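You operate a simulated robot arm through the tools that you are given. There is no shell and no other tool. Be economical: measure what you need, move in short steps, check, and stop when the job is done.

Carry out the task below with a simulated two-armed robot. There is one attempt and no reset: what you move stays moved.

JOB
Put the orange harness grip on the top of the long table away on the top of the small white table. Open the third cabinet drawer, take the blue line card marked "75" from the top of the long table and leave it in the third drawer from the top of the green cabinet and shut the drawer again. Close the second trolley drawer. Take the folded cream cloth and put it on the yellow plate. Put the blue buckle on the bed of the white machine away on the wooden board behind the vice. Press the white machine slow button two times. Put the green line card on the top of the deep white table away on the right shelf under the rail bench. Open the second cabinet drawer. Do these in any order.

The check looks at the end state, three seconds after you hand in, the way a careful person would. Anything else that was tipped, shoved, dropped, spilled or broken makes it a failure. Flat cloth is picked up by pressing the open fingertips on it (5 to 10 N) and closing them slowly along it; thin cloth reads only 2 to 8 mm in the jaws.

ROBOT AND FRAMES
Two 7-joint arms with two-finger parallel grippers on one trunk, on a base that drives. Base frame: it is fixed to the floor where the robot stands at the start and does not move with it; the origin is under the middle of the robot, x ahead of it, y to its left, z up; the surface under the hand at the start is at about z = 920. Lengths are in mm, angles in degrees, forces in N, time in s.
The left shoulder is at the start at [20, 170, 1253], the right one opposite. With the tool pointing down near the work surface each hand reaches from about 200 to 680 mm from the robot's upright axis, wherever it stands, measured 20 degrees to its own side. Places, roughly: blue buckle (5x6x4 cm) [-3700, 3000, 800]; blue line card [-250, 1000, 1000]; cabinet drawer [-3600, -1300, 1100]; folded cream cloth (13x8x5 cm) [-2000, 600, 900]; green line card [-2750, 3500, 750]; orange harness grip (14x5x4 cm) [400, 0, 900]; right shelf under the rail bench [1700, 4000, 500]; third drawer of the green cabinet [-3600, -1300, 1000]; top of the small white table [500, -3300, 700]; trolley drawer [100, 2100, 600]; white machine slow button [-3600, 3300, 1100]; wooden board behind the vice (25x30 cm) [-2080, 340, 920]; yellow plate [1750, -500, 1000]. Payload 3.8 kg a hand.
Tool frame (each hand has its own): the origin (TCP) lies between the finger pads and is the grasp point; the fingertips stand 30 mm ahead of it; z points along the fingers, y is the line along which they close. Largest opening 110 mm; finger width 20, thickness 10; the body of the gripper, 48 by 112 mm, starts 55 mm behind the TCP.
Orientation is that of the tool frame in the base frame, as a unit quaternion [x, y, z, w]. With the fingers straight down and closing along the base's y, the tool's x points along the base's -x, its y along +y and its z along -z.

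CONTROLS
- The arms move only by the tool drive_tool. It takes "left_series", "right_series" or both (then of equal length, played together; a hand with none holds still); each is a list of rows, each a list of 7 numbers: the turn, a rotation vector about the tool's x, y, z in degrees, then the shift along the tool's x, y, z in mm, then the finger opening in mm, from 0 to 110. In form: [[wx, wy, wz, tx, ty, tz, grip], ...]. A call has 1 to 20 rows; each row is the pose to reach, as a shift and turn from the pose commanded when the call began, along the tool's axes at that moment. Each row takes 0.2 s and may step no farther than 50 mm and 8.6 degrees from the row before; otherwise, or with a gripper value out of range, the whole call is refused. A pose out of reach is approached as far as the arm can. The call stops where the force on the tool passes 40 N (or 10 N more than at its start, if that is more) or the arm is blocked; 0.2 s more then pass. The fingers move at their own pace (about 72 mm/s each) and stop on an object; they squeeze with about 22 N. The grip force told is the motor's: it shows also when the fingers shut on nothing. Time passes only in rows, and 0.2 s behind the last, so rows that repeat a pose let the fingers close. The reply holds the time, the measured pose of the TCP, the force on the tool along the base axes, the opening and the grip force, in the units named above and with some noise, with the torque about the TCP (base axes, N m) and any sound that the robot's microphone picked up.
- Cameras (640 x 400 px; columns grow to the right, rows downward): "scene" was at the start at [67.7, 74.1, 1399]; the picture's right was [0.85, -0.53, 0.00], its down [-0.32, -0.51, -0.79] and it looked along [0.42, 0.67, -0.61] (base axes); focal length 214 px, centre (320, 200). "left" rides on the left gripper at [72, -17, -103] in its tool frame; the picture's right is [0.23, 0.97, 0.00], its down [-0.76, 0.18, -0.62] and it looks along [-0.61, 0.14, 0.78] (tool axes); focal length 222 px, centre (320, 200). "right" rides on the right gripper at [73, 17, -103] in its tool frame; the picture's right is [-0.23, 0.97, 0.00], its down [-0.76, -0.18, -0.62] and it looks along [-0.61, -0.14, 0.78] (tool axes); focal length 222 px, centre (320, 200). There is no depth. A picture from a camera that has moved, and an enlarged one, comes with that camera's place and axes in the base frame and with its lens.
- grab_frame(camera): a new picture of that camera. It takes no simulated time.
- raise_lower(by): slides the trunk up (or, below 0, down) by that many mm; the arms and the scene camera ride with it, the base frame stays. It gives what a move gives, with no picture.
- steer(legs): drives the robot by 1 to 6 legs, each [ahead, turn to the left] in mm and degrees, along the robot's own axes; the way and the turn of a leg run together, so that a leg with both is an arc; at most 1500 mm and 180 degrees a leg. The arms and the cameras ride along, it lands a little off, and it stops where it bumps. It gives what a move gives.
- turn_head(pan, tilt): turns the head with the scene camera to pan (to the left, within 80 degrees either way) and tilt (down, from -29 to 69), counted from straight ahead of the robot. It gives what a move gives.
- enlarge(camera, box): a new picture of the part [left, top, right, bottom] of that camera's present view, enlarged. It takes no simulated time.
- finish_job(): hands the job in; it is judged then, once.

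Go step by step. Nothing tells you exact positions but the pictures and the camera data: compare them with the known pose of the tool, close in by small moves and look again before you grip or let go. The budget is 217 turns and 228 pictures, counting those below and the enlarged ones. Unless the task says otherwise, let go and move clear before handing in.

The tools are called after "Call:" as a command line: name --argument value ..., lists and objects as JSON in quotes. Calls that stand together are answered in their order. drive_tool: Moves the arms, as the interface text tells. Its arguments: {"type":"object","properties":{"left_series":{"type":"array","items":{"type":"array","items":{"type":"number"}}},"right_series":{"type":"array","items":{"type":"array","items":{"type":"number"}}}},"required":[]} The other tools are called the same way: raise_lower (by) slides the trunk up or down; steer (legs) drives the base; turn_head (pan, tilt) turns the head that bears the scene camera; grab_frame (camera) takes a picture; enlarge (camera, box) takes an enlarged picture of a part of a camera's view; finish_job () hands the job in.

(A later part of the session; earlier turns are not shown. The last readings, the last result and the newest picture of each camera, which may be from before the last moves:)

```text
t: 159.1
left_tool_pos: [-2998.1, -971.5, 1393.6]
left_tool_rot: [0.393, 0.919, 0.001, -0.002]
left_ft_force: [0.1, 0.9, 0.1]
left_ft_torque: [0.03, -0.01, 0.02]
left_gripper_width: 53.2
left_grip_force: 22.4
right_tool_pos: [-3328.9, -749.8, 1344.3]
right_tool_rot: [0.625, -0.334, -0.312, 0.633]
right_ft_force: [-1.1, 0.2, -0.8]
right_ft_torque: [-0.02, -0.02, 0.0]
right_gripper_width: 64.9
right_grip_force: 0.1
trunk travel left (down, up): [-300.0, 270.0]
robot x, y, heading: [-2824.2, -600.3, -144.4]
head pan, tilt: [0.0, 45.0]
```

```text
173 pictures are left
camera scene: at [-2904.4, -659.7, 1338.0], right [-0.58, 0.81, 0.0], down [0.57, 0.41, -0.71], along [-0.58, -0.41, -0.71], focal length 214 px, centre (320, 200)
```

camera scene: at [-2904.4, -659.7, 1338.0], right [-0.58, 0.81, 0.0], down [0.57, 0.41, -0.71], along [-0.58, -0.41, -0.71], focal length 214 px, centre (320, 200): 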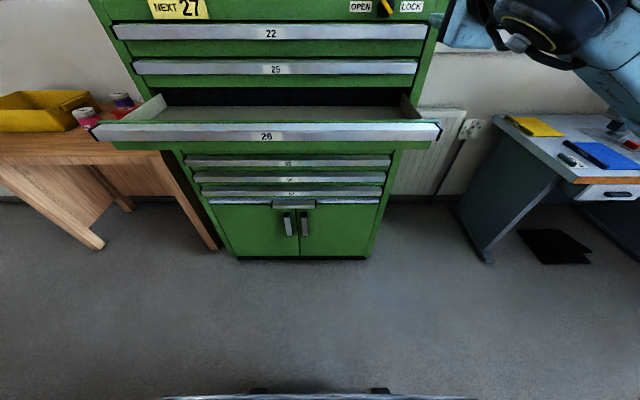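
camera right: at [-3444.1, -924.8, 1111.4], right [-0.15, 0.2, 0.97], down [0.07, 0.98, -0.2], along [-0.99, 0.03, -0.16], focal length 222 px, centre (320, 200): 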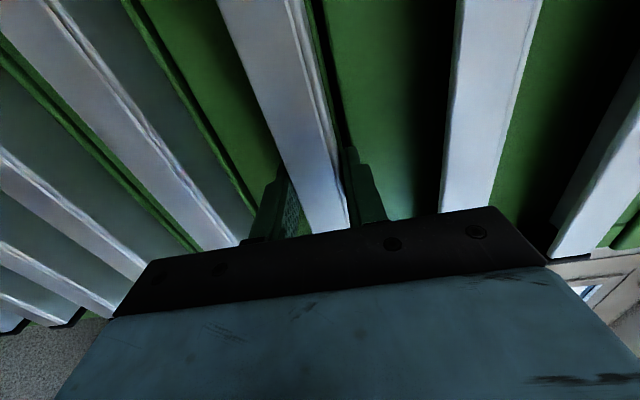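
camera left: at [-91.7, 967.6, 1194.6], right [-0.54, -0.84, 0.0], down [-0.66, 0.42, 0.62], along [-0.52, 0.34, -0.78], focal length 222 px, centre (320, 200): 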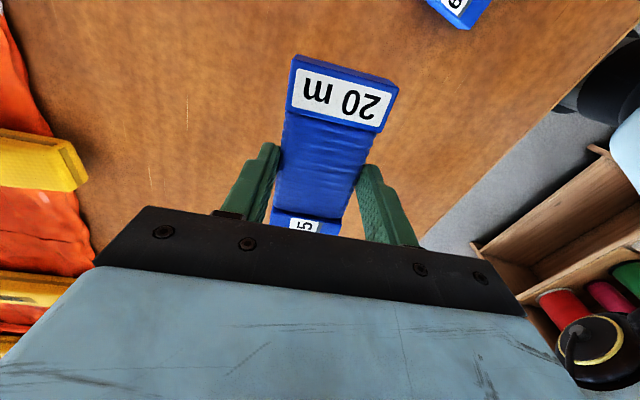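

Call:
steer --legs '[[200, 0]]'

Call:
drive_tool --left_series '[[0, 0, 0, 6, -40, 0, 0], [0, 0, 0, 12, -80, 20, 0], [0, 0, 0, 18, -122, 60, 0], [0, 0, 0, 18, -122, 100, 0], [0, 0, 0, 18, -122, 145, 0], [0, 0, 0, 18, -122, 190, 0]]'

Call:
grab_frame --camera "scene"

Call:
grab_frame --camera "left"

```text
t: 160.7
left_tool_pos: [-3160.8, -1085.9, 1395.3]
left_tool_rot: [0.395, 0.919, 0.001, -0.002]
left_ft_force: [-0.4, -0.9, -0.9]
left_ft_torque: [0.03, -0.02, -0.02]
left_gripper_width: 53.1
left_grip_force: 22.2
right_tool_pos: [-3490.5, -864.9, 1342.9]
right_tool_rot: [0.624, -0.335, -0.313, 0.632]
right_ft_force: [-1.0, 0.2, 0.5]
right_ft_torque: [0.01, 0.0, -0.01]
right_gripper_width: 65.2
right_grip_force: 0.0
trunk travel left (down, up): [-300.0, 270.0]
robot x, y, heading: [-2982.8, -715.6, -144.3]
head pan, tilt: [0.0, 45.0]
```

```text
refused: row 3 steps farther than a row can; nothing moved
```

```text
172 pictures are left
camera scene: at [-3066.0, -774.8, 1337.9], right [-0.58, 0.81, 0.0], down [0.58, 0.41, -0.71], along [-0.58, -0.41, -0.71], focal length 214 px, centre (320, 200)
```

scene: 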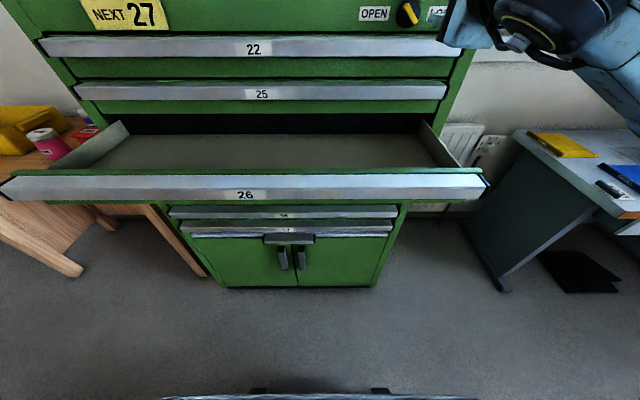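

```text
171 pictures are left
camera left: at [-3221.2, -1044.4, 1497.5], right [0.55, 0.84, 0.0], down [0.66, -0.43, 0.62], along [0.52, -0.34, -0.78], focal length 222 px, centre (320, 200)
```

left: 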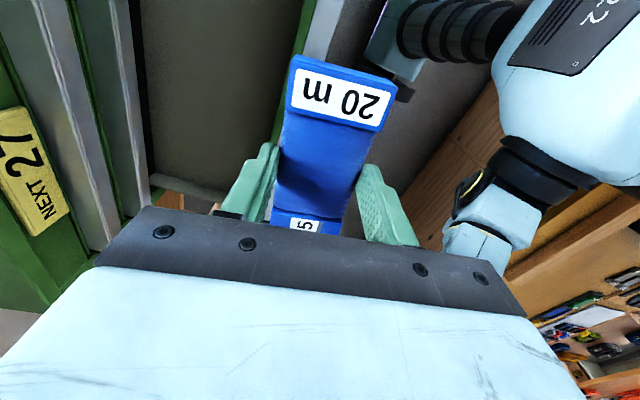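

Call:
drive_tool --left_series '[[0, 0, 0, 6, -40, 0, 0], [0, 0, 0, 12, -80, 0, 0], [0, 0, 0, 18, -120, 0, 0], [0, 0, 0, 18, -122, 45, 0], [0, 0, 0, 18, -122, 90, 0], [0, 0, 0, 18, -122, 135, 0], [0, 0, 0, 18, -122, 180, 0], [0, 0, 0, 18, -122, 210, 0]]'

Call:
grab_frame --camera "scene"

```text
t: 162.4
left_tool_pos: [-3262.7, -1156.5, 1183.5]
left_tool_rot: [0.395, 0.919, 0.0, -0.002]
left_ft_force: [-0.6, 0.2, -1.3]
left_ft_torque: [0.03, -0.02, 0.0]
left_gripper_width: 53.3
left_grip_force: 22.2
left hand out of reach, approached as far as the arm can: row 1, 2, 3, 4, 5, 6
right_tool_pos: [-3488.4, -863.6, 1343.9]
right_tool_rot: [0.625, -0.334, -0.314, 0.632]
right_ft_force: [-0.3, -0.5, 0.9]
right_ft_torque: [0.01, 0.01, 0.01]
right_gripper_width: 65.1
right_grip_force: 0.0
trunk travel left (down, up): [-300.0, 270.0]
robot x, y, heading: [-2982.6, -713.1, -144.3]
head pan, tilt: [0.0, 45.0]
```

```text
170 pictures are left
camera scene: at [-3065.3, -774.8, 1337.9], right [-0.58, 0.81, 0.0], down [0.58, 0.41, -0.71], along [-0.58, -0.41, -0.71], focal length 214 px, centre (320, 200)
```

scene: 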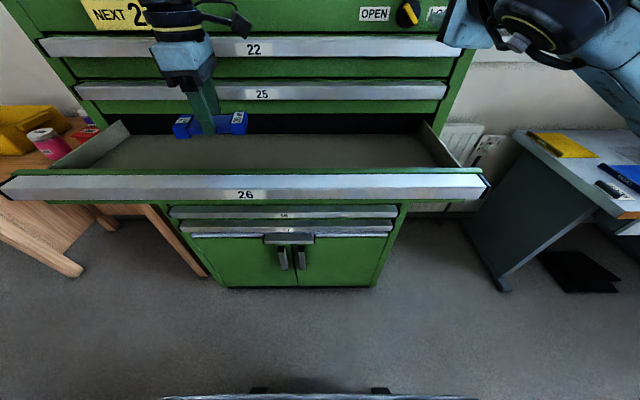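

Call:
drive_tool --left_series '[[0, 0, 0, 0, 0, 40, 0], [0, 0, 0, 0, 0, 70, 0], [0, 0, 0, 0, 0, 80, 0], [0, 0, 0, 0, 0, 86, 0], [0, 0, 0, 0, 0, 92, 0], [0, 0, 0, 0, 0, 98, 0], [0, 0, 0, 0, 0, 104, 0], [0, 0, 0, 0, 0, 110, 0], [0, 0, 0, 0, 0, 116, 0]]'

Call:
grab_frame --camera "scene"

```text
t: 164.4
left_tool_pos: [-3265.1, -1156.7, 1079.2]
left_tool_rot: [0.395, 0.919, -0.006, -0.006]
left_ft_force: [0.9, -0.2, 13.2]
left_ft_torque: [0.11, -0.55, -0.06]
left_gripper_width: 53.4
left_grip_force: 21.8
right_tool_pos: [-3489.1, -864.6, 1342.6]
right_tool_rot: [0.625, -0.335, -0.314, 0.632]
right_ft_force: [0.1, 0.2, 0.3]
right_ft_torque: [-0.01, -0.02, 0.0]
right_gripper_width: 65.0
right_grip_force: 0.1
trunk travel left (down, up): [-300.0, 270.0]
robot x, y, heading: [-2980.2, -715.6, -144.5]
head pan, tilt: [0.0, 45.0]
stopped in row 9 (left hand): the force on the tool passed its limit at 46 N (the readings are from after the stop); the commanded pose is now the measured one
```

```text
169 pictures are left
camera scene: at [-3065.4, -774.2, 1337.9], right [-0.58, 0.81, 0.0], down [0.58, 0.41, -0.71], along [-0.58, -0.41, -0.71], focal length 214 px, centre (320, 200)
```

scene: 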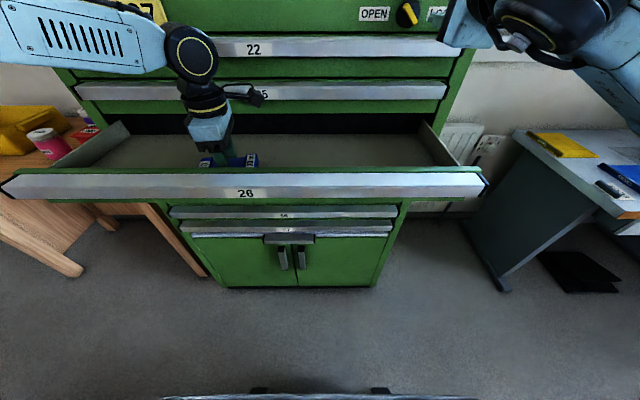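

Call:
drive_tool --left_series '[[0, 0, 0, 0, 0, 0, 65], [0, 0, 0, 0, 0, 0, 80], [0, 0, 0, 0, 0, 0, 80], [0, 0, 0, 0, 0, -40, 80], [0, 0, 0, 0, 0, -85, 80], [0, 0, 0, 0, 0, -130, 80], [0, 0, 0, 0, 20, -170, 80], [0, 0, 0, 0, 60, -190, 80]]'

Call:
grab_frame --camera "scene"

```text
t: 166.2
left_tool_pos: [-3214.6, -1112.5, 1265.0]
left_tool_rot: [0.394, 0.919, -0.004, -0.006]
left_ft_force: [0.3, 0.3, 0.1]
left_ft_torque: [0.0, -0.03, 0.02]
left_gripper_width: 80.5
left_grip_force: 0.0
right_tool_pos: [-3487.7, -863.1, 1344.2]
right_tool_rot: [0.625, -0.334, -0.313, 0.632]
right_ft_force: [0.2, 0.4, 1.0]
right_ft_torque: [-0.02, 0.04, 0.01]
right_gripper_width: 65.0
right_grip_force: 0.0
trunk travel left (down, up): [-300.0, 270.0]
robot x, y, heading: [-2984.4, -715.7, -144.4]
head pan, tilt: [0.0, 45.0]
```

```text
168 pictures are left
camera scene: at [-3064.1, -773.1, 1338.1], right [-0.58, 0.81, 0.0], down [0.57, 0.41, -0.71], along [-0.58, -0.41, -0.71], focal length 214 px, centre (320, 200)
```

scene: 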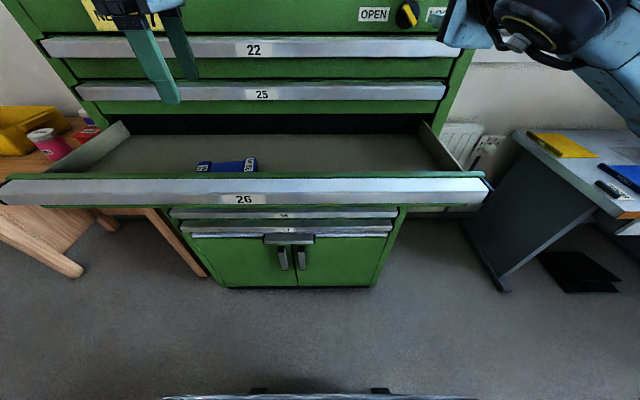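

The card lies in the drawer. Now I back off, lower the trunk, and push the drawer shut with the right fist.

Call:
steer --legs '[[-200, 0]]'

Call:
raise_lower --by -250

Call:
drive_tool --right_series '[[0, 0, 0, 0, 0, 0, 30], [0, 0, 0, 0, 0, 0, 0], [0, 0, 0, 0, 0, 0, 0]]'

Call:
grab_frame --camera "scene"

Call:
grab_frame --camera "right"

```text
t: 167.8
left_tool_pos: [-3053.4, -996.1, 1265.0]
left_tool_rot: [0.395, 0.919, -0.005, -0.006]
left_ft_force: [0.4, 0.4, 0.2]
left_ft_torque: [-0.02, 0.01, 0.01]
left_gripper_width: 80.0
left_grip_force: 0.0
right_tool_pos: [-3325.3, -746.6, 1343.8]
right_tool_rot: [0.625, -0.334, -0.313, 0.633]
right_ft_force: [-0.2, -0.2, 0.2]
right_ft_torque: [0.01, 0.02, -0.02]
right_gripper_width: 65.1
right_grip_force: 0.1
trunk travel left (down, up): [-300.0, 270.0]
robot x, y, heading: [-2818.4, -601.3, -144.6]
head pan, tilt: [0.0, 45.0]
```

```text
t: 170.4
left_tool_pos: [-3051.9, -997.7, 1015.7]
left_tool_rot: [0.395, 0.919, -0.004, -0.005]
left_ft_force: [-0.5, -0.1, -0.7]
left_ft_torque: [-0.01, -0.01, 0.03]
left_gripper_width: 80.1
left_grip_force: 0.0
right_tool_pos: [-3325.9, -745.6, 1093.5]
right_tool_rot: [0.625, -0.335, -0.313, 0.632]
right_ft_force: [-0.4, 0.1, 0.5]
right_ft_torque: [-0.01, 0.02, -0.01]
right_gripper_width: 65.0
right_grip_force: 0.1
trunk travel left (down, up): [-50.0, 520.0]
robot x, y, heading: [-2824.2, -598.2, -144.6]
head pan, tilt: [0.0, 45.0]
```

```text
t: 171.2
left_tool_pos: [-3053.2, -997.5, 1014.9]
left_tool_rot: [0.394, 0.919, -0.004, -0.006]
left_ft_force: [-0.4, 0.3, -0.8]
left_ft_torque: [-0.01, -0.02, 0.03]
left_gripper_width: 80.0
left_grip_force: 0.0
right_tool_pos: [-3325.3, -747.5, 1093.4]
right_tool_rot: [0.626, -0.334, -0.313, 0.632]
right_ft_force: [1.1, -0.4, -0.2]
right_ft_torque: [0.02, 0.0, 0.0]
right_gripper_width: 0.0
right_grip_force: 22.2
trunk travel left (down, up): [-50.0, 520.0]
robot x, y, heading: [-2819.3, -599.8, -144.6]
head pan, tilt: [0.0, 45.0]
```

```text
167 pictures are left
camera scene: at [-2902.0, -658.0, 1088.0], right [-0.58, 0.81, 0.0], down [0.58, 0.41, -0.71], along [-0.58, -0.41, -0.71], focal length 214 px, centre (320, 200)
```

scene: 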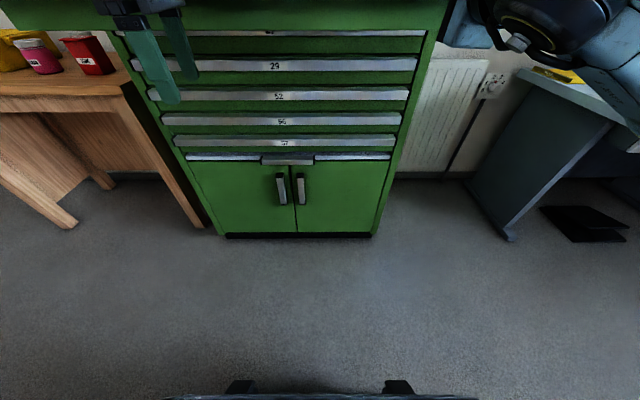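

```text
166 pictures are left
camera right: at [-3200.4, -745.5, 1112.8], right [-0.15, 0.21, 0.97], down [0.07, 0.98, -0.2], along [-0.99, 0.04, -0.16], focal length 222 px, centre (320, 200)
```

right: 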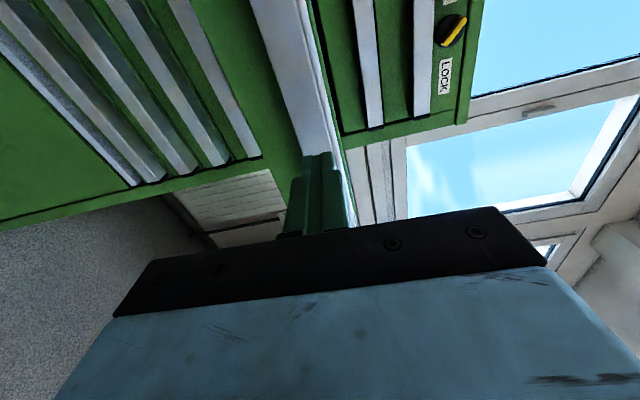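

Call:
steer --legs '[[200, 0]]'

Call:
drive_tool --right_series '[[0, 0, 0, 0, 0, 20, 0], [0, 0, 0, 0, 0, 40, 0], [0, 0, 0, 0, 0, 60, 0], [0, 0, 0, 0, 0, 72, 0], [0, 0, 0, 0, 0, 84, 0], [0, 0, 0, 0, 0, 94, 0], [0, 0, 0, 0, 0, 104, 0], [0, 0, 0, 0, 0, 114, 0]]'

Call:
grab_frame --camera "right"

```text
t: 172.8
left_tool_pos: [-3218.1, -1114.0, 1015.5]
left_tool_rot: [0.395, 0.919, -0.004, -0.006]
left_ft_force: [-0.2, -0.5, 0.0]
left_ft_torque: [0.03, -0.01, -0.01]
left_gripper_width: 80.1
left_grip_force: 0.1
right_tool_pos: [-3490.4, -862.4, 1092.8]
right_tool_rot: [0.624, -0.335, -0.315, 0.632]
right_ft_force: [-1.2, -0.1, 0.8]
right_ft_torque: [-0.01, 0.0, 0.01]
right_gripper_width: 0.0
right_grip_force: 21.5
trunk travel left (down, up): [-50.0, 520.0]
robot x, y, heading: [-2980.9, -715.9, -144.7]
head pan, tilt: [0.0, 45.0]
```

```text
t: 173.9
left_tool_pos: [-3218.2, -1110.0, 1016.7]
left_tool_rot: [0.397, 0.918, -0.004, -0.006]
left_ft_force: [-0.1, 0.7, -0.5]
left_ft_torque: [-0.02, -0.03, 0.02]
left_gripper_width: 79.8
left_grip_force: 0.1
right_tool_pos: [-3547.4, -904.5, 1093.7]
right_tool_rot: [0.626, -0.334, -0.313, 0.631]
right_ft_force: [17.3, 19.2, -3.4]
right_ft_torque: [-0.09, -0.09, 0.05]
right_gripper_width: 0.0
right_grip_force: 21.9
trunk travel left (down, up): [-50.0, 520.0]
robot x, y, heading: [-2982.4, -715.4, -144.6]
head pan, tilt: [0.0, 45.0]
stopped in row 5 (right hand): the force on the tool passed its limit at 53 N (the readings are from after the stop); the commanded pose is now the measured one
```

```text
165 pictures are left
camera right: at [-3421.2, -901.8, 1112.7], right [-0.15, 0.21, 0.97], down [0.07, 0.98, -0.2], along [-0.99, 0.04, -0.16], focal length 222 px, centre (320, 200)
```

right: 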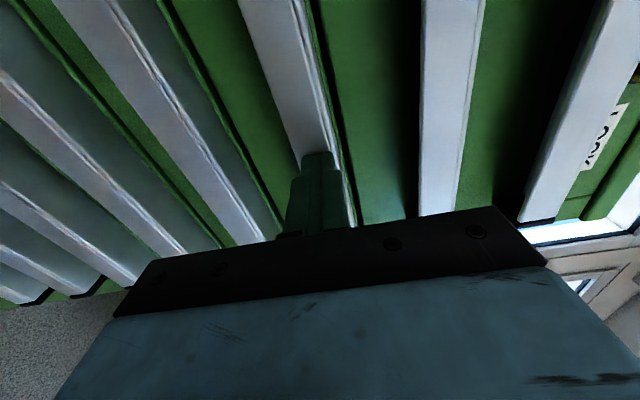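

Drawer 3 is shut. Next, drawer 2 with the handle about 80 mm higher.

Call:
drive_tool --right_series '[[0, 0, 0, 0, 0, -30, 0], [0, 0, 0, 0, 0, -50, 65], [0, 0, 0, 0, 40, -50, 65], [0, 0, 0, 0, 80, -50, 65], [0, 0, 0, 0, 80, -30, 65]]'

Call:
grab_frame --camera "right"

```text
t: 175.1
left_tool_pos: [-3218.3, -1111.7, 1014.4]
left_tool_rot: [0.396, 0.918, -0.004, -0.006]
left_ft_force: [0.3, 0.1, -0.9]
left_ft_torque: [-0.02, -0.01, -0.02]
left_gripper_width: 79.8
left_grip_force: 0.1
right_tool_pos: [-3526.3, -888.5, 1172.2]
right_tool_rot: [0.628, -0.334, -0.313, 0.629]
right_ft_force: [-0.3, -0.2, 0.4]
right_ft_torque: [0.0, 0.0, 0.01]
right_gripper_width: 65.0
right_grip_force: 0.0
trunk travel left (down, up): [-50.0, 520.0]
robot x, y, heading: [-2982.2, -715.2, -144.9]
head pan, tilt: [0.0, 45.0]
```

```text
164 pictures are left
camera right: at [-3401.6, -887.2, 1192.3], right [-0.16, 0.2, 0.97], down [0.07, 0.98, -0.19], along [-0.99, 0.04, -0.17], focal length 222 px, centre (320, 200)
```

right: 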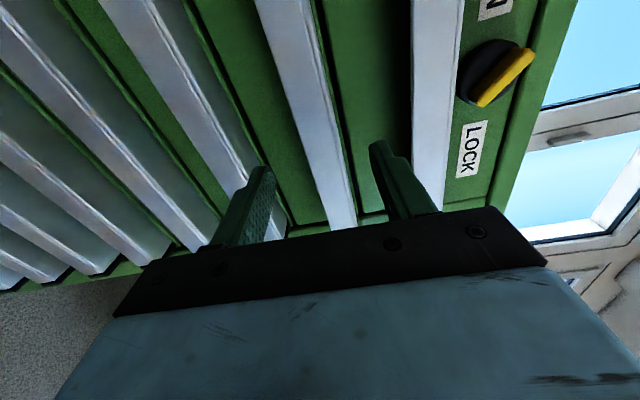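

Call:
drive_tool --right_series '[[0, 0, 0, 30, -2, 25, 65], [0, 0, 0, 30, -2, 45, 65], [0, 0, 0, 30, -2, 59, 65], [0, 0, 0, 30, -2, 59, 30], [0, 0, 0, 30, -2, 59, 0], [0, 0, 0, 30, -2, 59, 0], [0, 0, 0, 30, -2, 59, 0]]'

Call:
grab_frame --camera "right"

```text
t: 176.7
left_tool_pos: [-3216.7, -1111.9, 1016.1]
left_tool_rot: [0.396, 0.918, -0.004, -0.006]
left_ft_force: [1.0, -1.2, 0.3]
left_ft_torque: [0.02, 0.02, -0.01]
left_gripper_width: 79.7
left_grip_force: 0.0
right_tool_pos: [-3555.4, -945.6, 1173.2]
right_tool_rot: [0.627, -0.333, -0.313, 0.631]
right_ft_force: [-2.8, -1.1, 11.7]
right_ft_torque: [0.09, 1.54, 0.07]
right_gripper_width: 28.4
right_grip_force: 44.8
trunk travel left (down, up): [-50.0, 520.0]
robot x, y, heading: [-2983.0, -714.9, -144.8]
head pan, tilt: [0.0, 45.0]
```

```text
163 pictures are left
camera right: at [-3429.5, -944.0, 1192.3], right [-0.15, 0.2, 0.97], down [0.07, 0.98, -0.19], along [-0.99, 0.04, -0.16], focal length 222 px, centre (320, 200)
```

right: 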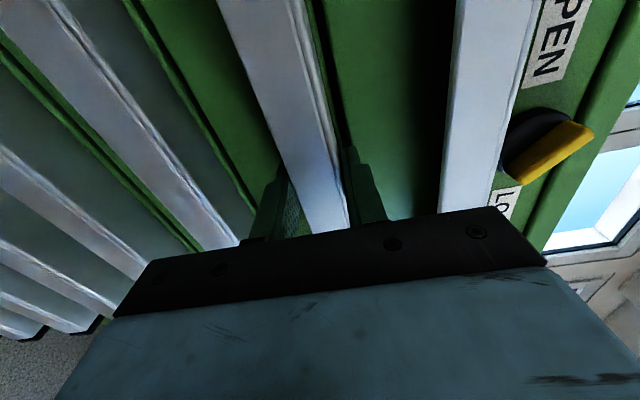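

Call:
steer --legs '[[-280, 0]]'

Call:
turn_head --pan 0 --tilt 30

Call:
grab_frame --camera "scene"

```text
t: 178.7
left_tool_pos: [-2990.5, -949.3, 1016.5]
left_tool_rot: [0.396, 0.918, -0.005, -0.005]
left_ft_force: [-0.3, 0.5, -0.4]
left_ft_torque: [-0.01, 0.01, 0.01]
left_gripper_width: 79.9
left_grip_force: 0.0
right_tool_pos: [-3328.9, -783.3, 1172.2]
right_tool_rot: [0.625, -0.335, -0.314, 0.631]
right_ft_force: [-10.7, 13.0, 17.7]
right_ft_torque: [0.1, 1.2, -0.15]
right_gripper_width: 28.2
right_grip_force: 45.0
trunk travel left (down, up): [-50.0, 520.0]
robot x, y, heading: [-2753.8, -555.6, -144.8]
head pan, tilt: [0.0, 45.0]
```

```text
t: 179.4
left_tool_pos: [-2989.9, -951.8, 1015.8]
left_tool_rot: [0.395, 0.919, -0.003, -0.005]
left_ft_force: [-0.3, -0.7, 0.0]
left_ft_torque: [0.0, -0.01, 0.01]
left_gripper_width: 79.9
left_grip_force: 0.1
right_tool_pos: [-3330.8, -783.8, 1173.4]
right_tool_rot: [0.625, -0.336, -0.315, 0.631]
right_ft_force: [-5.0, 5.6, 4.1]
right_ft_torque: [0.39, 1.65, 0.03]
right_gripper_width: 28.3
right_grip_force: 45.0
trunk travel left (down, up): [-50.0, 520.0]
robot x, y, heading: [-2757.1, -551.3, -144.6]
head pan, tilt: [0.0, 30.0]
```

```text
162 pictures are left
camera scene: at [-2845.5, -617.1, 1110.6], right [-0.58, 0.82, 0.0], down [0.41, 0.29, -0.87], along [-0.71, -0.5, -0.5], focal length 214 px, centre (320, 200)
```

scene: 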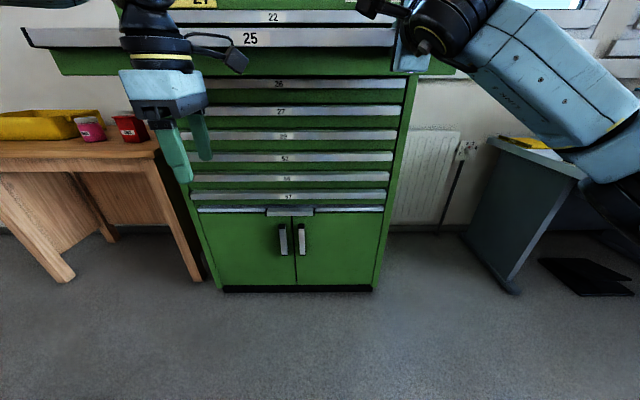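

Drawer 2 is open, drawer 3 shut. I release, retreat, and turn into the aisle.

Call:
drive_tool --right_series '[[0, 0, 0, 0, 0, 0, 50], [0, 0, 0, 0, 0, 0, 65], [0, 0, 0, 0, 0, 0, 65], [0, 0, 0, 0, 0, -30, 65], [0, 0, 0, 0, 0, -65, 65]]'

Call:
steer --legs '[[0, -90]]'

Call:
raise_lower --by 200

Call:
grab_frame --camera "scene"

```text
t: 180.6
left_tool_pos: [-2989.1, -951.6, 1016.0]
left_tool_rot: [0.396, 0.918, -0.004, -0.005]
left_ft_force: [-0.8, 1.1, 0.8]
left_ft_torque: [-0.01, -0.03, -0.01]
left_gripper_width: 79.9
left_grip_force: 0.2
right_tool_pos: [-3276.9, -745.6, 1175.2]
right_tool_rot: [0.625, -0.335, -0.315, 0.631]
right_ft_force: [0.7, 0.2, 0.5]
right_ft_torque: [0.02, 0.01, 0.0]
right_gripper_width: 64.8
right_grip_force: 0.1
trunk travel left (down, up): [-50.0, 520.0]
robot x, y, heading: [-2755.0, -554.2, -144.8]
head pan, tilt: [0.0, 30.0]
```

```text
t: 184.8
left_tool_pos: [-3156.6, -327.6, 1015.2]
left_tool_rot: [0.926, 0.378, 0.002, -0.006]
left_ft_force: [-0.3, -1.0, 0.2]
left_ft_torque: [0.04, 0.02, -0.04]
left_gripper_width: 79.9
left_grip_force: 0.1
right_tool_pos: [-2956.9, -36.7, 1173.6]
right_tool_rot: [-0.211, 0.677, 0.667, -0.23]
right_ft_force: [-0.7, -0.4, -0.1]
right_ft_torque: [0.0, -0.01, 0.02]
right_gripper_width: 64.9
right_grip_force: 0.2
trunk travel left (down, up): [-50.0, 520.0]
robot x, y, heading: [-2752.1, -550.3, 126.4]
head pan, tilt: [0.0, 30.0]
```

```text
t: 187.0
left_tool_pos: [-3156.6, -326.8, 1216.2]
left_tool_rot: [0.926, 0.378, 0.001, -0.006]
left_ft_force: [0.1, 0.1, 0.2]
left_ft_torque: [-0.02, 0.0, 0.0]
left_gripper_width: 79.9
left_grip_force: 0.0
right_tool_pos: [-2957.3, -36.8, 1372.7]
right_tool_rot: [-0.211, 0.678, 0.666, -0.23]
right_ft_force: [0.8, 0.3, 0.1]
right_ft_torque: [0.0, -0.02, -0.03]
right_gripper_width: 65.1
right_grip_force: 0.0
trunk travel left (down, up): [-250.0, 320.0]
robot x, y, heading: [-2754.6, -551.3, 126.4]
head pan, tilt: [0.0, 30.0]
```

```text
161 pictures are left
camera scene: at [-2820.6, -463.7, 1310.5], right [0.8, 0.59, 0.0], down [0.3, -0.4, -0.87], along [-0.51, 0.7, -0.5], focal length 214 px, centre (320, 200)
```

scene: 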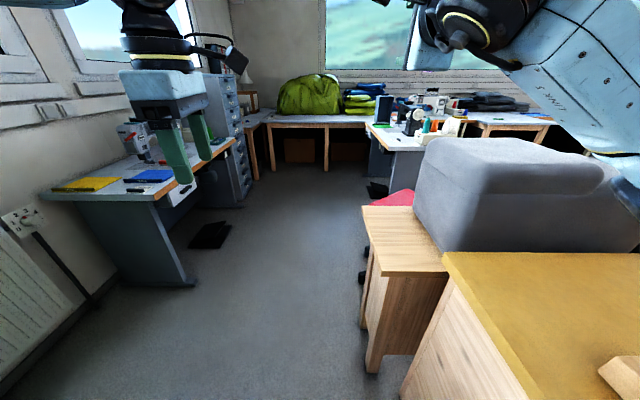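

Call:
drive_tool --right_series '[[4.62, 4.62, -4.62, 0, -12, 0, 80], [9.24, 9.24, -9.24, 0, -24, 0, 80], [13.86, 13.86, -13.86, 0, -36, 0, 80], [18.5, 18.5, -18.5, 0, -48, -5, 80], [23.1, 23.1, -23.1, 0, -60, -10, 80], [27.7, 27.7, -27.7, 0, -72, -20, 80], [32.3, 32.3, -32.3, 0, -84, -30, 80], [37, 37, -37, 0, -96, -40, 80], [41.6, 41.6, -41.6, 0, -108, -50, 80], [46.2, 46.2, -46.2, 0, -120, -60, 80], [50.8, 50.8, -50.8, 0, -132, -70, 80], [55.4, 55.4, -55.4, 0, -144, -80, 80], [60, 60, -60, 0, -156, -90, 80], [64.7, 64.7, -64.7, 0, -165, -95, 80], [69.3, 69.3, -69.3, 0, -170, -100, 80]]'

Call:
grab_frame --camera "scene"

```text
t: 190.2
left_tool_pos: [-3157.0, -328.6, 1214.8]
left_tool_rot: [0.925, 0.379, 0.001, -0.007]
left_ft_force: [0.1, 0.3, -0.1]
left_ft_torque: [0.0, 0.02, 0.0]
left_gripper_width: 79.8
left_grip_force: 0.0
right_tool_pos: [-2901.1, -121.2, 1204.1]
right_tool_rot: [0.893, -0.45, -0.002, 0.014]
right_ft_force: [-0.5, 0.1, 0.1]
right_ft_torque: [0.03, -0.01, -0.01]
right_gripper_width: 80.2
right_grip_force: 0.1
trunk travel left (down, up): [-250.0, 320.0]
robot x, y, heading: [-2752.1, -557.2, 126.3]
head pan, tilt: [0.0, 30.0]
```

```text
160 pictures are left
camera scene: at [-2820.7, -464.1, 1310.6], right [0.8, 0.59, 0.0], down [0.3, -0.4, -0.87], along [-0.51, 0.7, -0.5], focal length 214 px, centre (320, 200)
```

scene: 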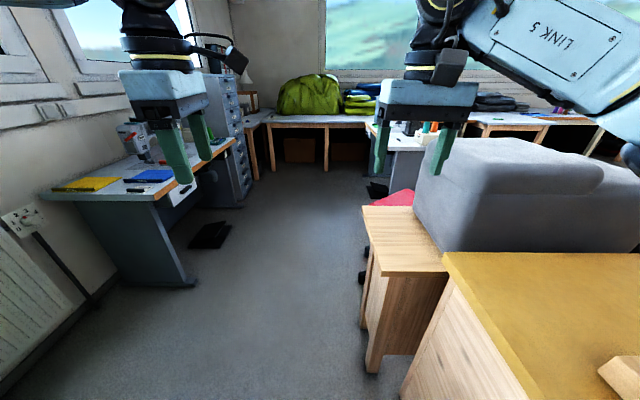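

Call:
steer --legs '[[0, 25], [850, 0], [0, -25], [1300, 0]]'

Call:
turn_head --pan -35 --tilt 25

Call:
grab_frame --camera "scene"

```text
t: 203.4
left_tool_pos: [-4685.9, 1109.1, 1215.9]
left_tool_rot: [0.925, 0.38, 0.001, -0.007]
left_ft_force: [-0.1, 0.6, -0.1]
left_ft_torque: [0.03, 0.02, 0.03]
left_gripper_width: 80.0
left_grip_force: 0.1
right_tool_pos: [-4430.5, 1317.5, 1202.8]
right_tool_rot: [0.893, -0.45, -0.004, 0.015]
right_ft_force: [0.0, 0.5, 0.9]
right_ft_torque: [0.02, 0.01, -0.03]
right_gripper_width: 80.1
right_grip_force: 0.1
trunk travel left (down, up): [-250.0, 320.0]
robot x, y, heading: [-4284.1, 885.9, 126.8]
head pan, tilt: [0.0, 30.0]
```

```text
t: 204.4
left_tool_pos: [-4687.7, 1109.4, 1215.2]
left_tool_rot: [0.925, 0.381, 0.001, -0.006]
left_ft_force: [-0.3, -0.6, 0.0]
left_ft_torque: [-0.01, 0.0, -0.01]
left_gripper_width: 80.0
left_grip_force: 0.0
right_tool_pos: [-4431.4, 1315.6, 1205.3]
right_tool_rot: [0.894, -0.448, -0.004, 0.015]
right_ft_force: [-1.0, -0.7, 0.5]
right_ft_torque: [-0.02, 0.0, 0.01]
right_gripper_width: 80.0
right_grip_force: 0.1
trunk travel left (down, up): [-250.0, 320.0]
robot x, y, heading: [-4282.8, 882.5, 126.2]
head pan, tilt: [-35.0, 25.0]
```

```text
159 pictures are left
camera scene: at [-4298.6, 993.6, 1318.5], right [1.0, 0.03, 0.0], down [0.01, -0.42, -0.91], along [-0.03, 0.91, -0.42], focal length 214 px, centre (320, 200)
```

scene: 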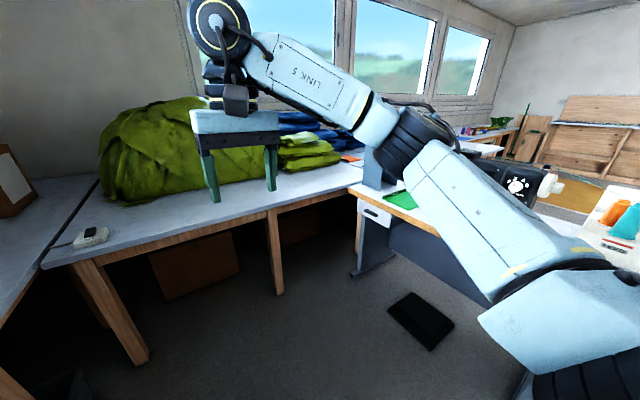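

Call:
steer --legs '[[0, -55]]'

Call:
turn_head --pan 0 --tilt 25

Call:
grab_frame --camera "scene"

```text
t: 207.2
left_tool_pos: [-4339.6, 1343.4, 1214.6]
left_tool_rot: [0.997, -0.079, 0.004, -0.005]
left_ft_force: [0.2, -0.2, -0.7]
left_ft_torque: [0.0, -0.01, 0.0]
left_gripper_width: 80.0
left_grip_force: 0.0
right_tool_pos: [-4021.3, 1257.8, 1204.2]
right_tool_rot: [-0.593, 0.805, 0.011, -0.011]
right_ft_force: [-0.5, -0.3, 0.2]
right_ft_torque: [0.02, 0.01, -0.02]
right_gripper_width: 80.0
right_grip_force: 0.0
trunk travel left (down, up): [-250.0, 320.0]
robot x, y, heading: [-4285.2, 885.0, 72.6]
head pan, tilt: [-35.0, 25.0]
```

```text
t: 208.2
left_tool_pos: [-4340.1, 1341.9, 1214.9]
left_tool_rot: [0.997, -0.079, 0.004, -0.005]
left_ft_force: [-0.5, 0.6, 0.6]
left_ft_torque: [-0.04, 0.04, -0.02]
left_gripper_width: 79.7
left_grip_force: 0.0
right_tool_pos: [-4021.8, 1257.5, 1203.7]
right_tool_rot: [-0.593, 0.805, 0.009, -0.011]
right_ft_force: [-0.4, -0.8, 0.0]
right_ft_torque: [0.01, 0.02, 0.02]
right_gripper_width: 80.1
right_grip_force: 0.1
trunk travel left (down, up): [-250.0, 320.0]
robot x, y, heading: [-4282.9, 885.2, 72.9]
head pan, tilt: [0.0, 25.0]
```

```text
158 pictures are left
camera scene: at [-4249.9, 992.6, 1318.5], right [0.95, -0.3, 0.0], down [-0.13, -0.4, -0.91], along [0.27, 0.87, -0.42], focal length 214 px, centre (320, 200)
```

scene: 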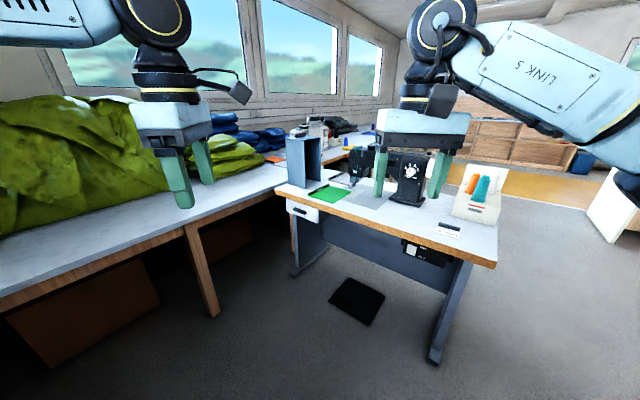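

Call:
enlarge --camera "scene" --box '[230, 80, 430, 205]'

```text
3.20 times, centred on (330, 142) of scene
camera zoom: at [-4249.9, 992.6, 1318.5], right [0.95, -0.3, 0.0], down [-0.13, -0.4, -0.91], along [0.27, 0.87, -0.42], focal length 686 px, centre (288, 384)
```

zoom: 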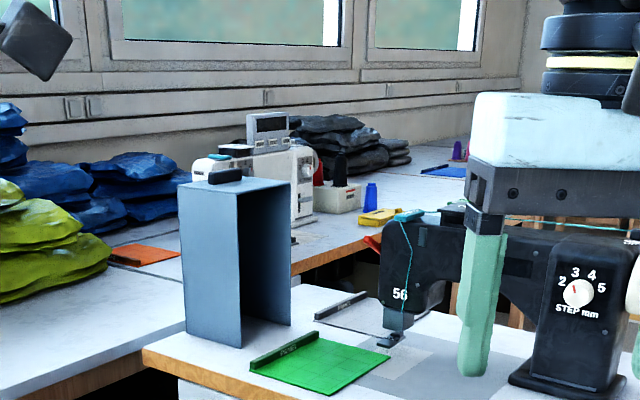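

Call:
turn_head --pan -55 --tilt 30

Call:
grab_frame --camera "scene"

```text
t: 209.5
left_tool_pos: [-4338.2, 1342.7, 1215.4]
left_tool_rot: [0.997, -0.08, 0.005, -0.005]
left_ft_force: [0.0, 0.3, 0.5]
left_ft_torque: [0.03, -0.02, -0.01]
left_gripper_width: 80.4
left_grip_force: 0.0
right_tool_pos: [-4021.6, 1258.4, 1204.4]
right_tool_rot: [-0.593, 0.805, 0.01, -0.011]
right_ft_force: [0.6, -1.2, 0.7]
right_ft_torque: [0.0, 0.07, 0.01]
right_gripper_width: 79.9
right_grip_force: 0.1
trunk travel left (down, up): [-250.0, 320.0]
robot x, y, heading: [-4280.3, 883.1, 73.0]
head pan, tilt: [-55.0, 30.0]
```

```text
156 pictures are left
camera scene: at [-4191.2, 932.3, 1310.6], right [0.31, -0.95, 0.0], down [-0.48, -0.15, -0.87], along [0.82, 0.27, -0.5], focal length 214 px, centre (320, 200)
```

scene: 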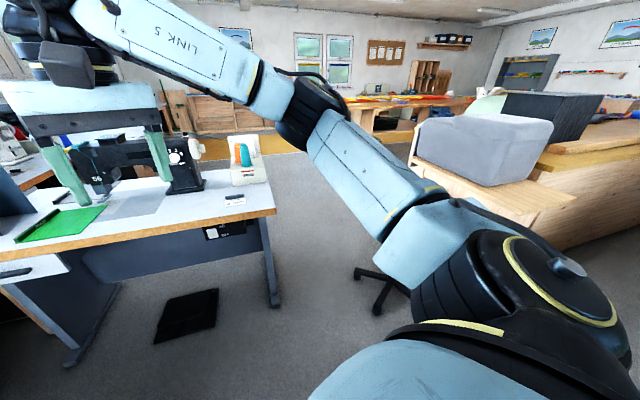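

Call:
steer --legs '[[0, -68]]'

Call:
turn_head --pan 0 --tilt 25

Call:
grab_frame --camera "scene"

```text
t: 212.8
left_tool_pos: [-3883.4, 1114.1, 1215.6]
left_tool_rot: [0.788, -0.616, 0.006, -0.002]
left_ft_force: [0.0, -1.1, -0.8]
left_ft_torque: [-0.02, 0.02, 0.0]
left_gripper_width: 80.3
left_grip_force: 0.0
right_tool_pos: [-3836.8, 789.8, 1204.0]
right_tool_rot: [-0.051, 0.999, 0.015, -0.004]
right_ft_force: [0.5, -0.7, -0.2]
right_ft_torque: [0.03, 0.04, 0.0]
right_gripper_width: 79.8
right_grip_force: 0.0
trunk travel left (down, up): [-250.0, 320.0]
robot x, y, heading: [-4281.7, 884.7, 6.0]
head pan, tilt: [-55.0, 30.0]
```

```text
t: 214.0
left_tool_pos: [-3882.7, 1115.4, 1214.3]
left_tool_rot: [0.788, -0.616, 0.006, -0.002]
left_ft_force: [0.0, 0.0, 0.0]
left_ft_torque: [-0.05, -0.03, 0.01]
left_gripper_width: 80.0
left_grip_force: 0.1
right_tool_pos: [-3836.2, 788.7, 1204.2]
right_tool_rot: [-0.052, 0.999, 0.014, -0.005]
right_ft_force: [-0.5, 0.3, 0.2]
right_ft_torque: [0.03, -0.02, 0.03]
right_gripper_width: 80.2
right_grip_force: 0.0
trunk travel left (down, up): [-250.0, 320.0]
robot x, y, heading: [-4283.5, 879.9, 6.1]
head pan, tilt: [0.0, 25.0]
```

```text
155 pictures are left
camera scene: at [-4170.9, 896.0, 1318.5], right [0.1, -0.99, 0.0], down [-0.42, -0.04, -0.91], along [0.9, 0.09, -0.42], focal length 214 px, centre (320, 200)
```

scene: 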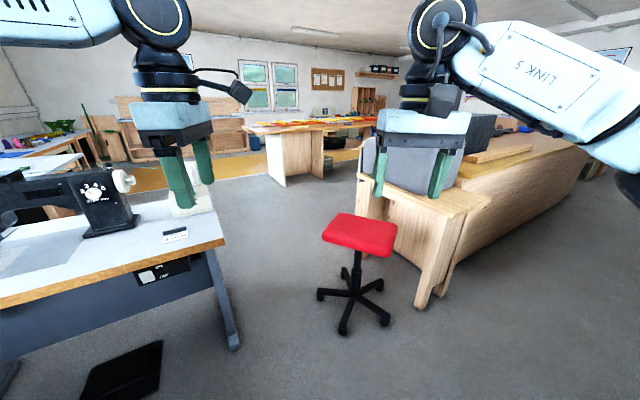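

A red stool narrows the gap (~520 mm) to the white machine. I'll use the left wrist camera to look at my own base and judge its width.

Call:
drive_tool --left_series '[[0, 0, -8, 0, 0, 0, 80], [0, 0, -16, 0, 0, 0, 80], [0, 0, -24, 0, 0, 0, 80], [0, 0, -32, 0, 0, 0, 80], [0, 0, -40, 0, 0, 0, 80], [0, 0, -48, 0, 0, 0, 80], [0, 0, -56, 0, 0, 0, 80], [0, 0, -64, 0, 0, 0, 80], [0, 0, -72, 0, 0, 0, 80]]'

Call:
grab_frame --camera "left"

```text
t: 216.0
left_tool_pos: [-3907.9, 1316.8, 1198.1]
left_tool_rot: [0.998, -0.058, 0.009, 0.02]
left_ft_force: [-0.2, 0.2, -0.3]
left_ft_torque: [-0.01, 0.01, 0.03]
left_gripper_width: 80.1
left_grip_force: 0.0
left hand out of reach, approached as far as the arm can: row 4, 5, 6, 7, 8, 9
right_tool_pos: [-3835.7, 789.8, 1204.1]
right_tool_rot: [-0.051, 0.999, 0.013, -0.004]
right_ft_force: [-0.5, 0.0, 0.7]
right_ft_torque: [0.01, 0.0, 0.03]
right_gripper_width: 80.0
right_grip_force: 0.0
trunk travel left (down, up): [-250.0, 320.0]
robot x, y, heading: [-4282.5, 881.9, 5.8]
head pan, tilt: [0.0, 25.0]
```

```text
154 pictures are left
camera left: at [-3833.6, 1330.7, 1302.3], right [0.11, -0.99, 0.04], down [-0.79, -0.06, 0.61], along [-0.61, -0.1, -0.79], focal length 222 px, centre (320, 200)
```

left: 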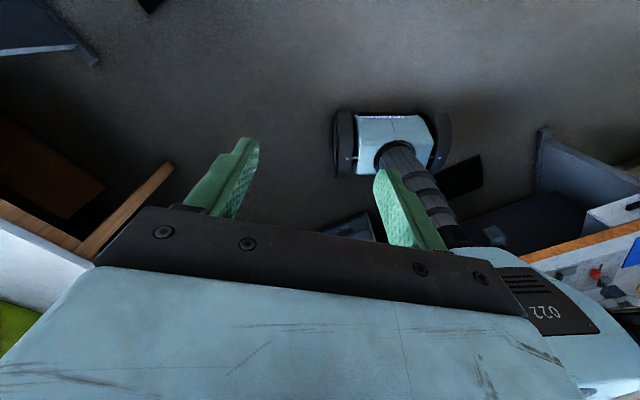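

My base is about 650 mm wide, so I must not squeeze by the stool. I'll restore the left hand and drive around the island by the way I came.

Call:
drive_tool --left_series '[[0, 0, 8, 5, 20, 0, 80], [0, 0, 16, 10, 40, 0, 80], [0, 0, 24, 15, 60, 0, 80], [0, 0, 32, 20, 80, 0, 80], [0, 0, 40, 25, 100, 0, 80], [0, 0, 48, 30, 120, 0, 80], [0, 0, 56, 35, 140, 0, 80], [0, 0, 64, 40, 160, 0, 80], [0, 0, 72, 45, 180, 0, 80], [0, 0, 80, 48, 197, 0, 80], [0, 0, 88, 48, 197, 0, 80], [0, 0, 96, 48, 197, 0, 80], [0, 0, 104, 48, 197, 0, 80], [0, 0, 112, 48, 197, 0, 80], [0, 0, 120, 48, 197, 0, 80], [0, 0, 128, 48, 197, 0, 80], [0, 0, 136, 48, 197, 0, 80], [0, 0, 144, 48, 197, 0, 80], [0, 0, 152, 48, 197, 0, 80], [0, 0, 160, 48, 197, 0, 80]]'

Call:
steer --legs '[[0, -52.5], [1490, 0], [0, -6], [1200, 0], [1150, 0]]'

Call:
grab_frame --camera "scene"

```text
t: 220.2
left_tool_pos: [-3883.2, 1119.2, 1204.8]
left_tool_rot: [-0.113, 0.993, -0.021, 0.005]
left_ft_force: [0.1, -0.3, -0.3]
left_ft_torque: [-0.01, -0.01, 0.01]
left_gripper_width: 79.9
left_grip_force: 0.1
right_tool_pos: [-3837.8, 788.2, 1204.0]
right_tool_rot: [-0.052, 0.999, 0.015, -0.004]
right_ft_force: [-1.2, -0.1, 1.2]
right_ft_torque: [0.0, 0.0, 0.03]
right_gripper_width: 80.0
right_grip_force: 0.0
trunk travel left (down, up): [-250.0, 320.0]
robot x, y, heading: [-4286.3, 884.3, 6.1]
head pan, tilt: [0.0, 25.0]
```

```text
t: 241.6
left_tool_pos: [-1366.6, -2240.9, 1204.7]
left_tool_rot: [0.375, 0.927, -0.021, -0.006]
left_ft_force: [-0.4, -0.1, -0.1]
left_ft_torque: [-0.06, -0.02, -0.01]
left_gripper_width: 79.9
left_grip_force: 0.1
right_tool_pos: [-1617.8, -2459.2, 1203.5]
right_tool_rot: [0.433, 0.901, 0.015, 0.004]
right_ft_force: [-0.4, 0.1, -0.4]
right_ft_torque: [0.04, 0.0, 0.0]
right_gripper_width: 79.8
right_grip_force: 0.1
trunk travel left (down, up): [-250.0, 320.0]
robot x, y, heading: [-1782.1, -2032.9, -51.2]
head pan, tilt: [0.0, 25.0]
```

```text
153 pictures are left
camera scene: at [-1709.6, -2118.8, 1318.5], right [-0.78, -0.63, 0.0], down [-0.26, 0.33, -0.91], along [0.57, -0.71, -0.42], focal length 214 px, centre (320, 200)
```

scene: 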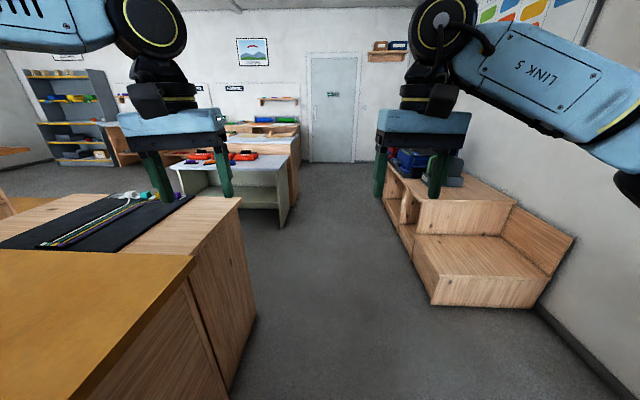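

Call:
steer --legs '[[0, -6], [1500, 0], [0, 94.5], [1110, 0], [1110, 0], [0, 88.5]]'

Call:
grab_frame --camera "scene"

```text
t: 268.3
left_tool_pos: [469.5, -1768.3, 1205.9]
left_tool_rot: [0.915, -0.403, 0.008, -0.022]
left_ft_force: [-0.3, -0.4, -0.1]
left_ft_torque: [0.01, -0.03, 0.0]
left_gripper_width: 80.0
left_grip_force: 0.1
right_tool_pos: [733.7, -1567.3, 1204.5]
right_tool_rot: [0.888, -0.46, -0.004, 0.014]
right_ft_force: [-0.8, 0.8, -0.1]
right_ft_torque: [0.0, 0.0, 0.0]
right_gripper_width: 80.0
right_grip_force: 0.1
trunk travel left (down, up): [-250.0, 320.0]
robot x, y, heading: [867.8, -2004.5, 125.0]
head pan, tilt: [0.0, 25.0]
```

```text
152 pictures are left
camera scene: at [805.4, -1911.4, 1318.6], right [0.82, 0.57, 0.0], down [0.24, -0.35, -0.91], along [-0.52, 0.74, -0.42], focal length 214 px, centre (320, 200)
```

scene: 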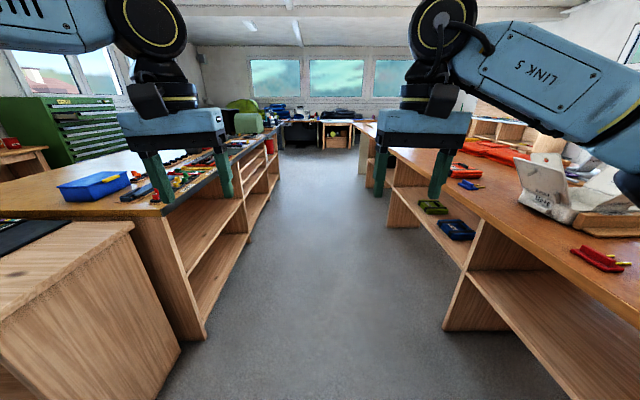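

Call:
steer --legs '[[0, 1], [1450, 0], [1450, 0], [900, 0]]'

Call:
grab_frame --camera "scene"

Call:
turn_head --pan 55 --tilt 25

Call:
grab_frame --camera "scene"

```text
t: 287.0
left_tool_pos: [-1796.4, 1303.5, 1204.6]
left_tool_rot: [0.916, -0.4, 0.007, -0.021]
left_ft_force: [-1.0, 0.0, -0.2]
left_ft_torque: [-0.03, 0.02, 0.0]
left_gripper_width: 80.2
left_grip_force: 0.0
right_tool_pos: [-1532.2, 1505.9, 1204.2]
right_tool_rot: [0.889, -0.457, -0.003, 0.014]
right_ft_force: [0.2, 0.3, -0.1]
right_ft_torque: [0.0, -0.01, 0.0]
right_gripper_width: 80.2
right_grip_force: 0.0
trunk travel left (down, up): [-250.0, 320.0]
robot x, y, heading: [-1392.2, 1069.5, 125.6]
head pan, tilt: [0.0, 25.0]
```

```text
151 pictures are left
camera scene: at [-1459.0, 1163.7, 1318.5], right [0.81, 0.58, 0.0], down [0.25, -0.34, -0.91], along [-0.53, 0.74, -0.42], focal length 214 px, centre (320, 200)
```

scene: 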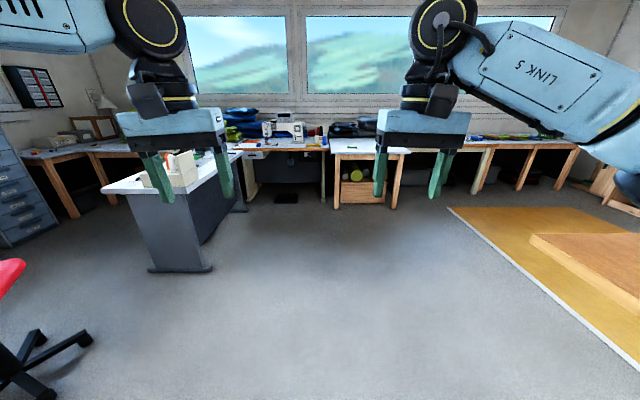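

```text
t: 288.3
left_tool_pos: [-1795.8, 1303.4, 1205.8]
left_tool_rot: [0.916, -0.4, 0.005, -0.021]
left_ft_force: [0.1, 0.3, -0.2]
left_ft_torque: [-0.05, 0.02, -0.01]
left_gripper_width: 80.0
left_grip_force: 0.1
right_tool_pos: [-1532.1, 1505.7, 1203.8]
right_tool_rot: [0.889, -0.457, -0.004, 0.014]
right_ft_force: [-0.6, 0.8, 0.9]
right_ft_torque: [-0.03, 0.02, 0.01]
right_gripper_width: 80.0
right_grip_force: 0.1
trunk travel left (down, up): [-250.0, 320.0]
robot x, y, heading: [-1392.7, 1072.3, 125.8]
head pan, tilt: [55.0, 25.0]
```

```text
150 pictures are left
camera scene: at [-1497.4, 1087.7, 1318.5], right [-0.01, 1.0, 0.0], down [0.42, 0.0, -0.91], along [-0.91, -0.01, -0.42], focal length 214 px, centre (320, 200)
```

scene: 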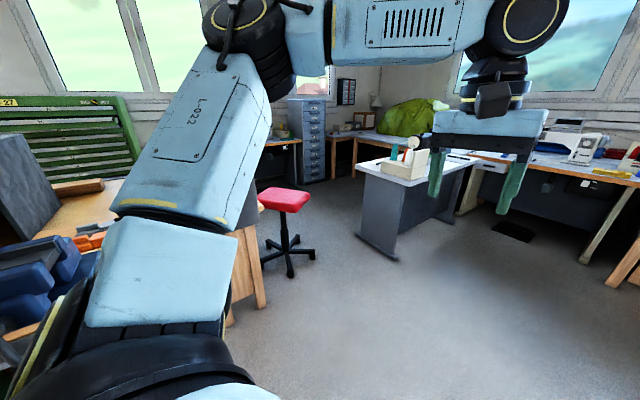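

Call:
steer --legs '[[0, 14], [1000, 0], [870, 0], [0, -14]]'

Call:
turn_head --pan 0 --tilt 30

Call:
grab_frame --camera "scene"

```text
t: 299.4
left_tool_pos: [-3259.9, 2461.4, 1205.1]
left_tool_rot: [0.925, -0.38, 0.006, -0.021]
left_ft_force: [0.3, 0.7, -0.7]
left_ft_torque: [-0.02, 0.02, -0.01]
left_gripper_width: 80.3
left_grip_force: 0.0
right_tool_pos: [-3005.8, 2676.2, 1204.0]
right_tool_rot: [0.899, -0.438, -0.003, 0.013]
right_ft_force: [0.3, 0.1, -0.5]
right_ft_torque: [0.0, 0.04, -0.06]
right_gripper_width: 79.8
right_grip_force: 0.0
trunk travel left (down, up): [-250.0, 320.0]
robot x, y, heading: [-2850.0, 2245.0, 128.4]
head pan, tilt: [55.0, 25.0]
```

```text
t: 300.6
left_tool_pos: [-3261.2, 2462.1, 1204.6]
left_tool_rot: [0.925, -0.38, 0.006, -0.022]
left_ft_force: [0.3, 0.8, 0.5]
left_ft_torque: [-0.02, -0.01, -0.01]
left_gripper_width: 80.0
left_grip_force: 0.0
right_tool_pos: [-3006.6, 2675.8, 1204.9]
right_tool_rot: [0.899, -0.438, -0.003, 0.015]
right_ft_force: [-0.2, -0.2, -0.8]
right_ft_torque: [-0.03, 0.0, 0.03]
right_gripper_width: 79.9
right_grip_force: 0.0
trunk travel left (down, up): [-250.0, 320.0]
robot x, y, heading: [-2848.2, 2249.0, 128.4]
head pan, tilt: [0.0, 30.0]
```

```text
149 pictures are left
camera scene: at [-2916.8, 2335.5, 1310.6], right [0.79, 0.62, 0.0], down [0.31, -0.39, -0.87], along [-0.54, 0.68, -0.5], focal length 214 px, centre (320, 200)
```

scene: 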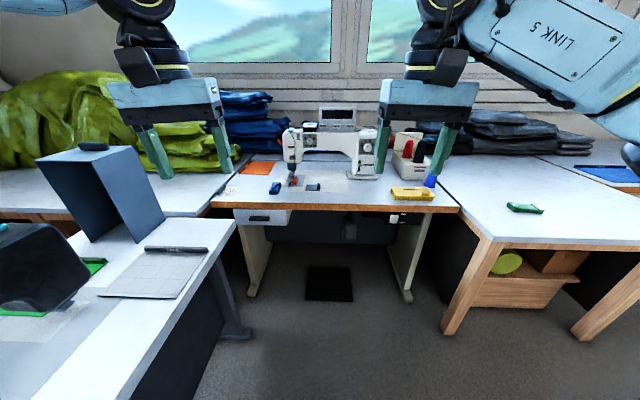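

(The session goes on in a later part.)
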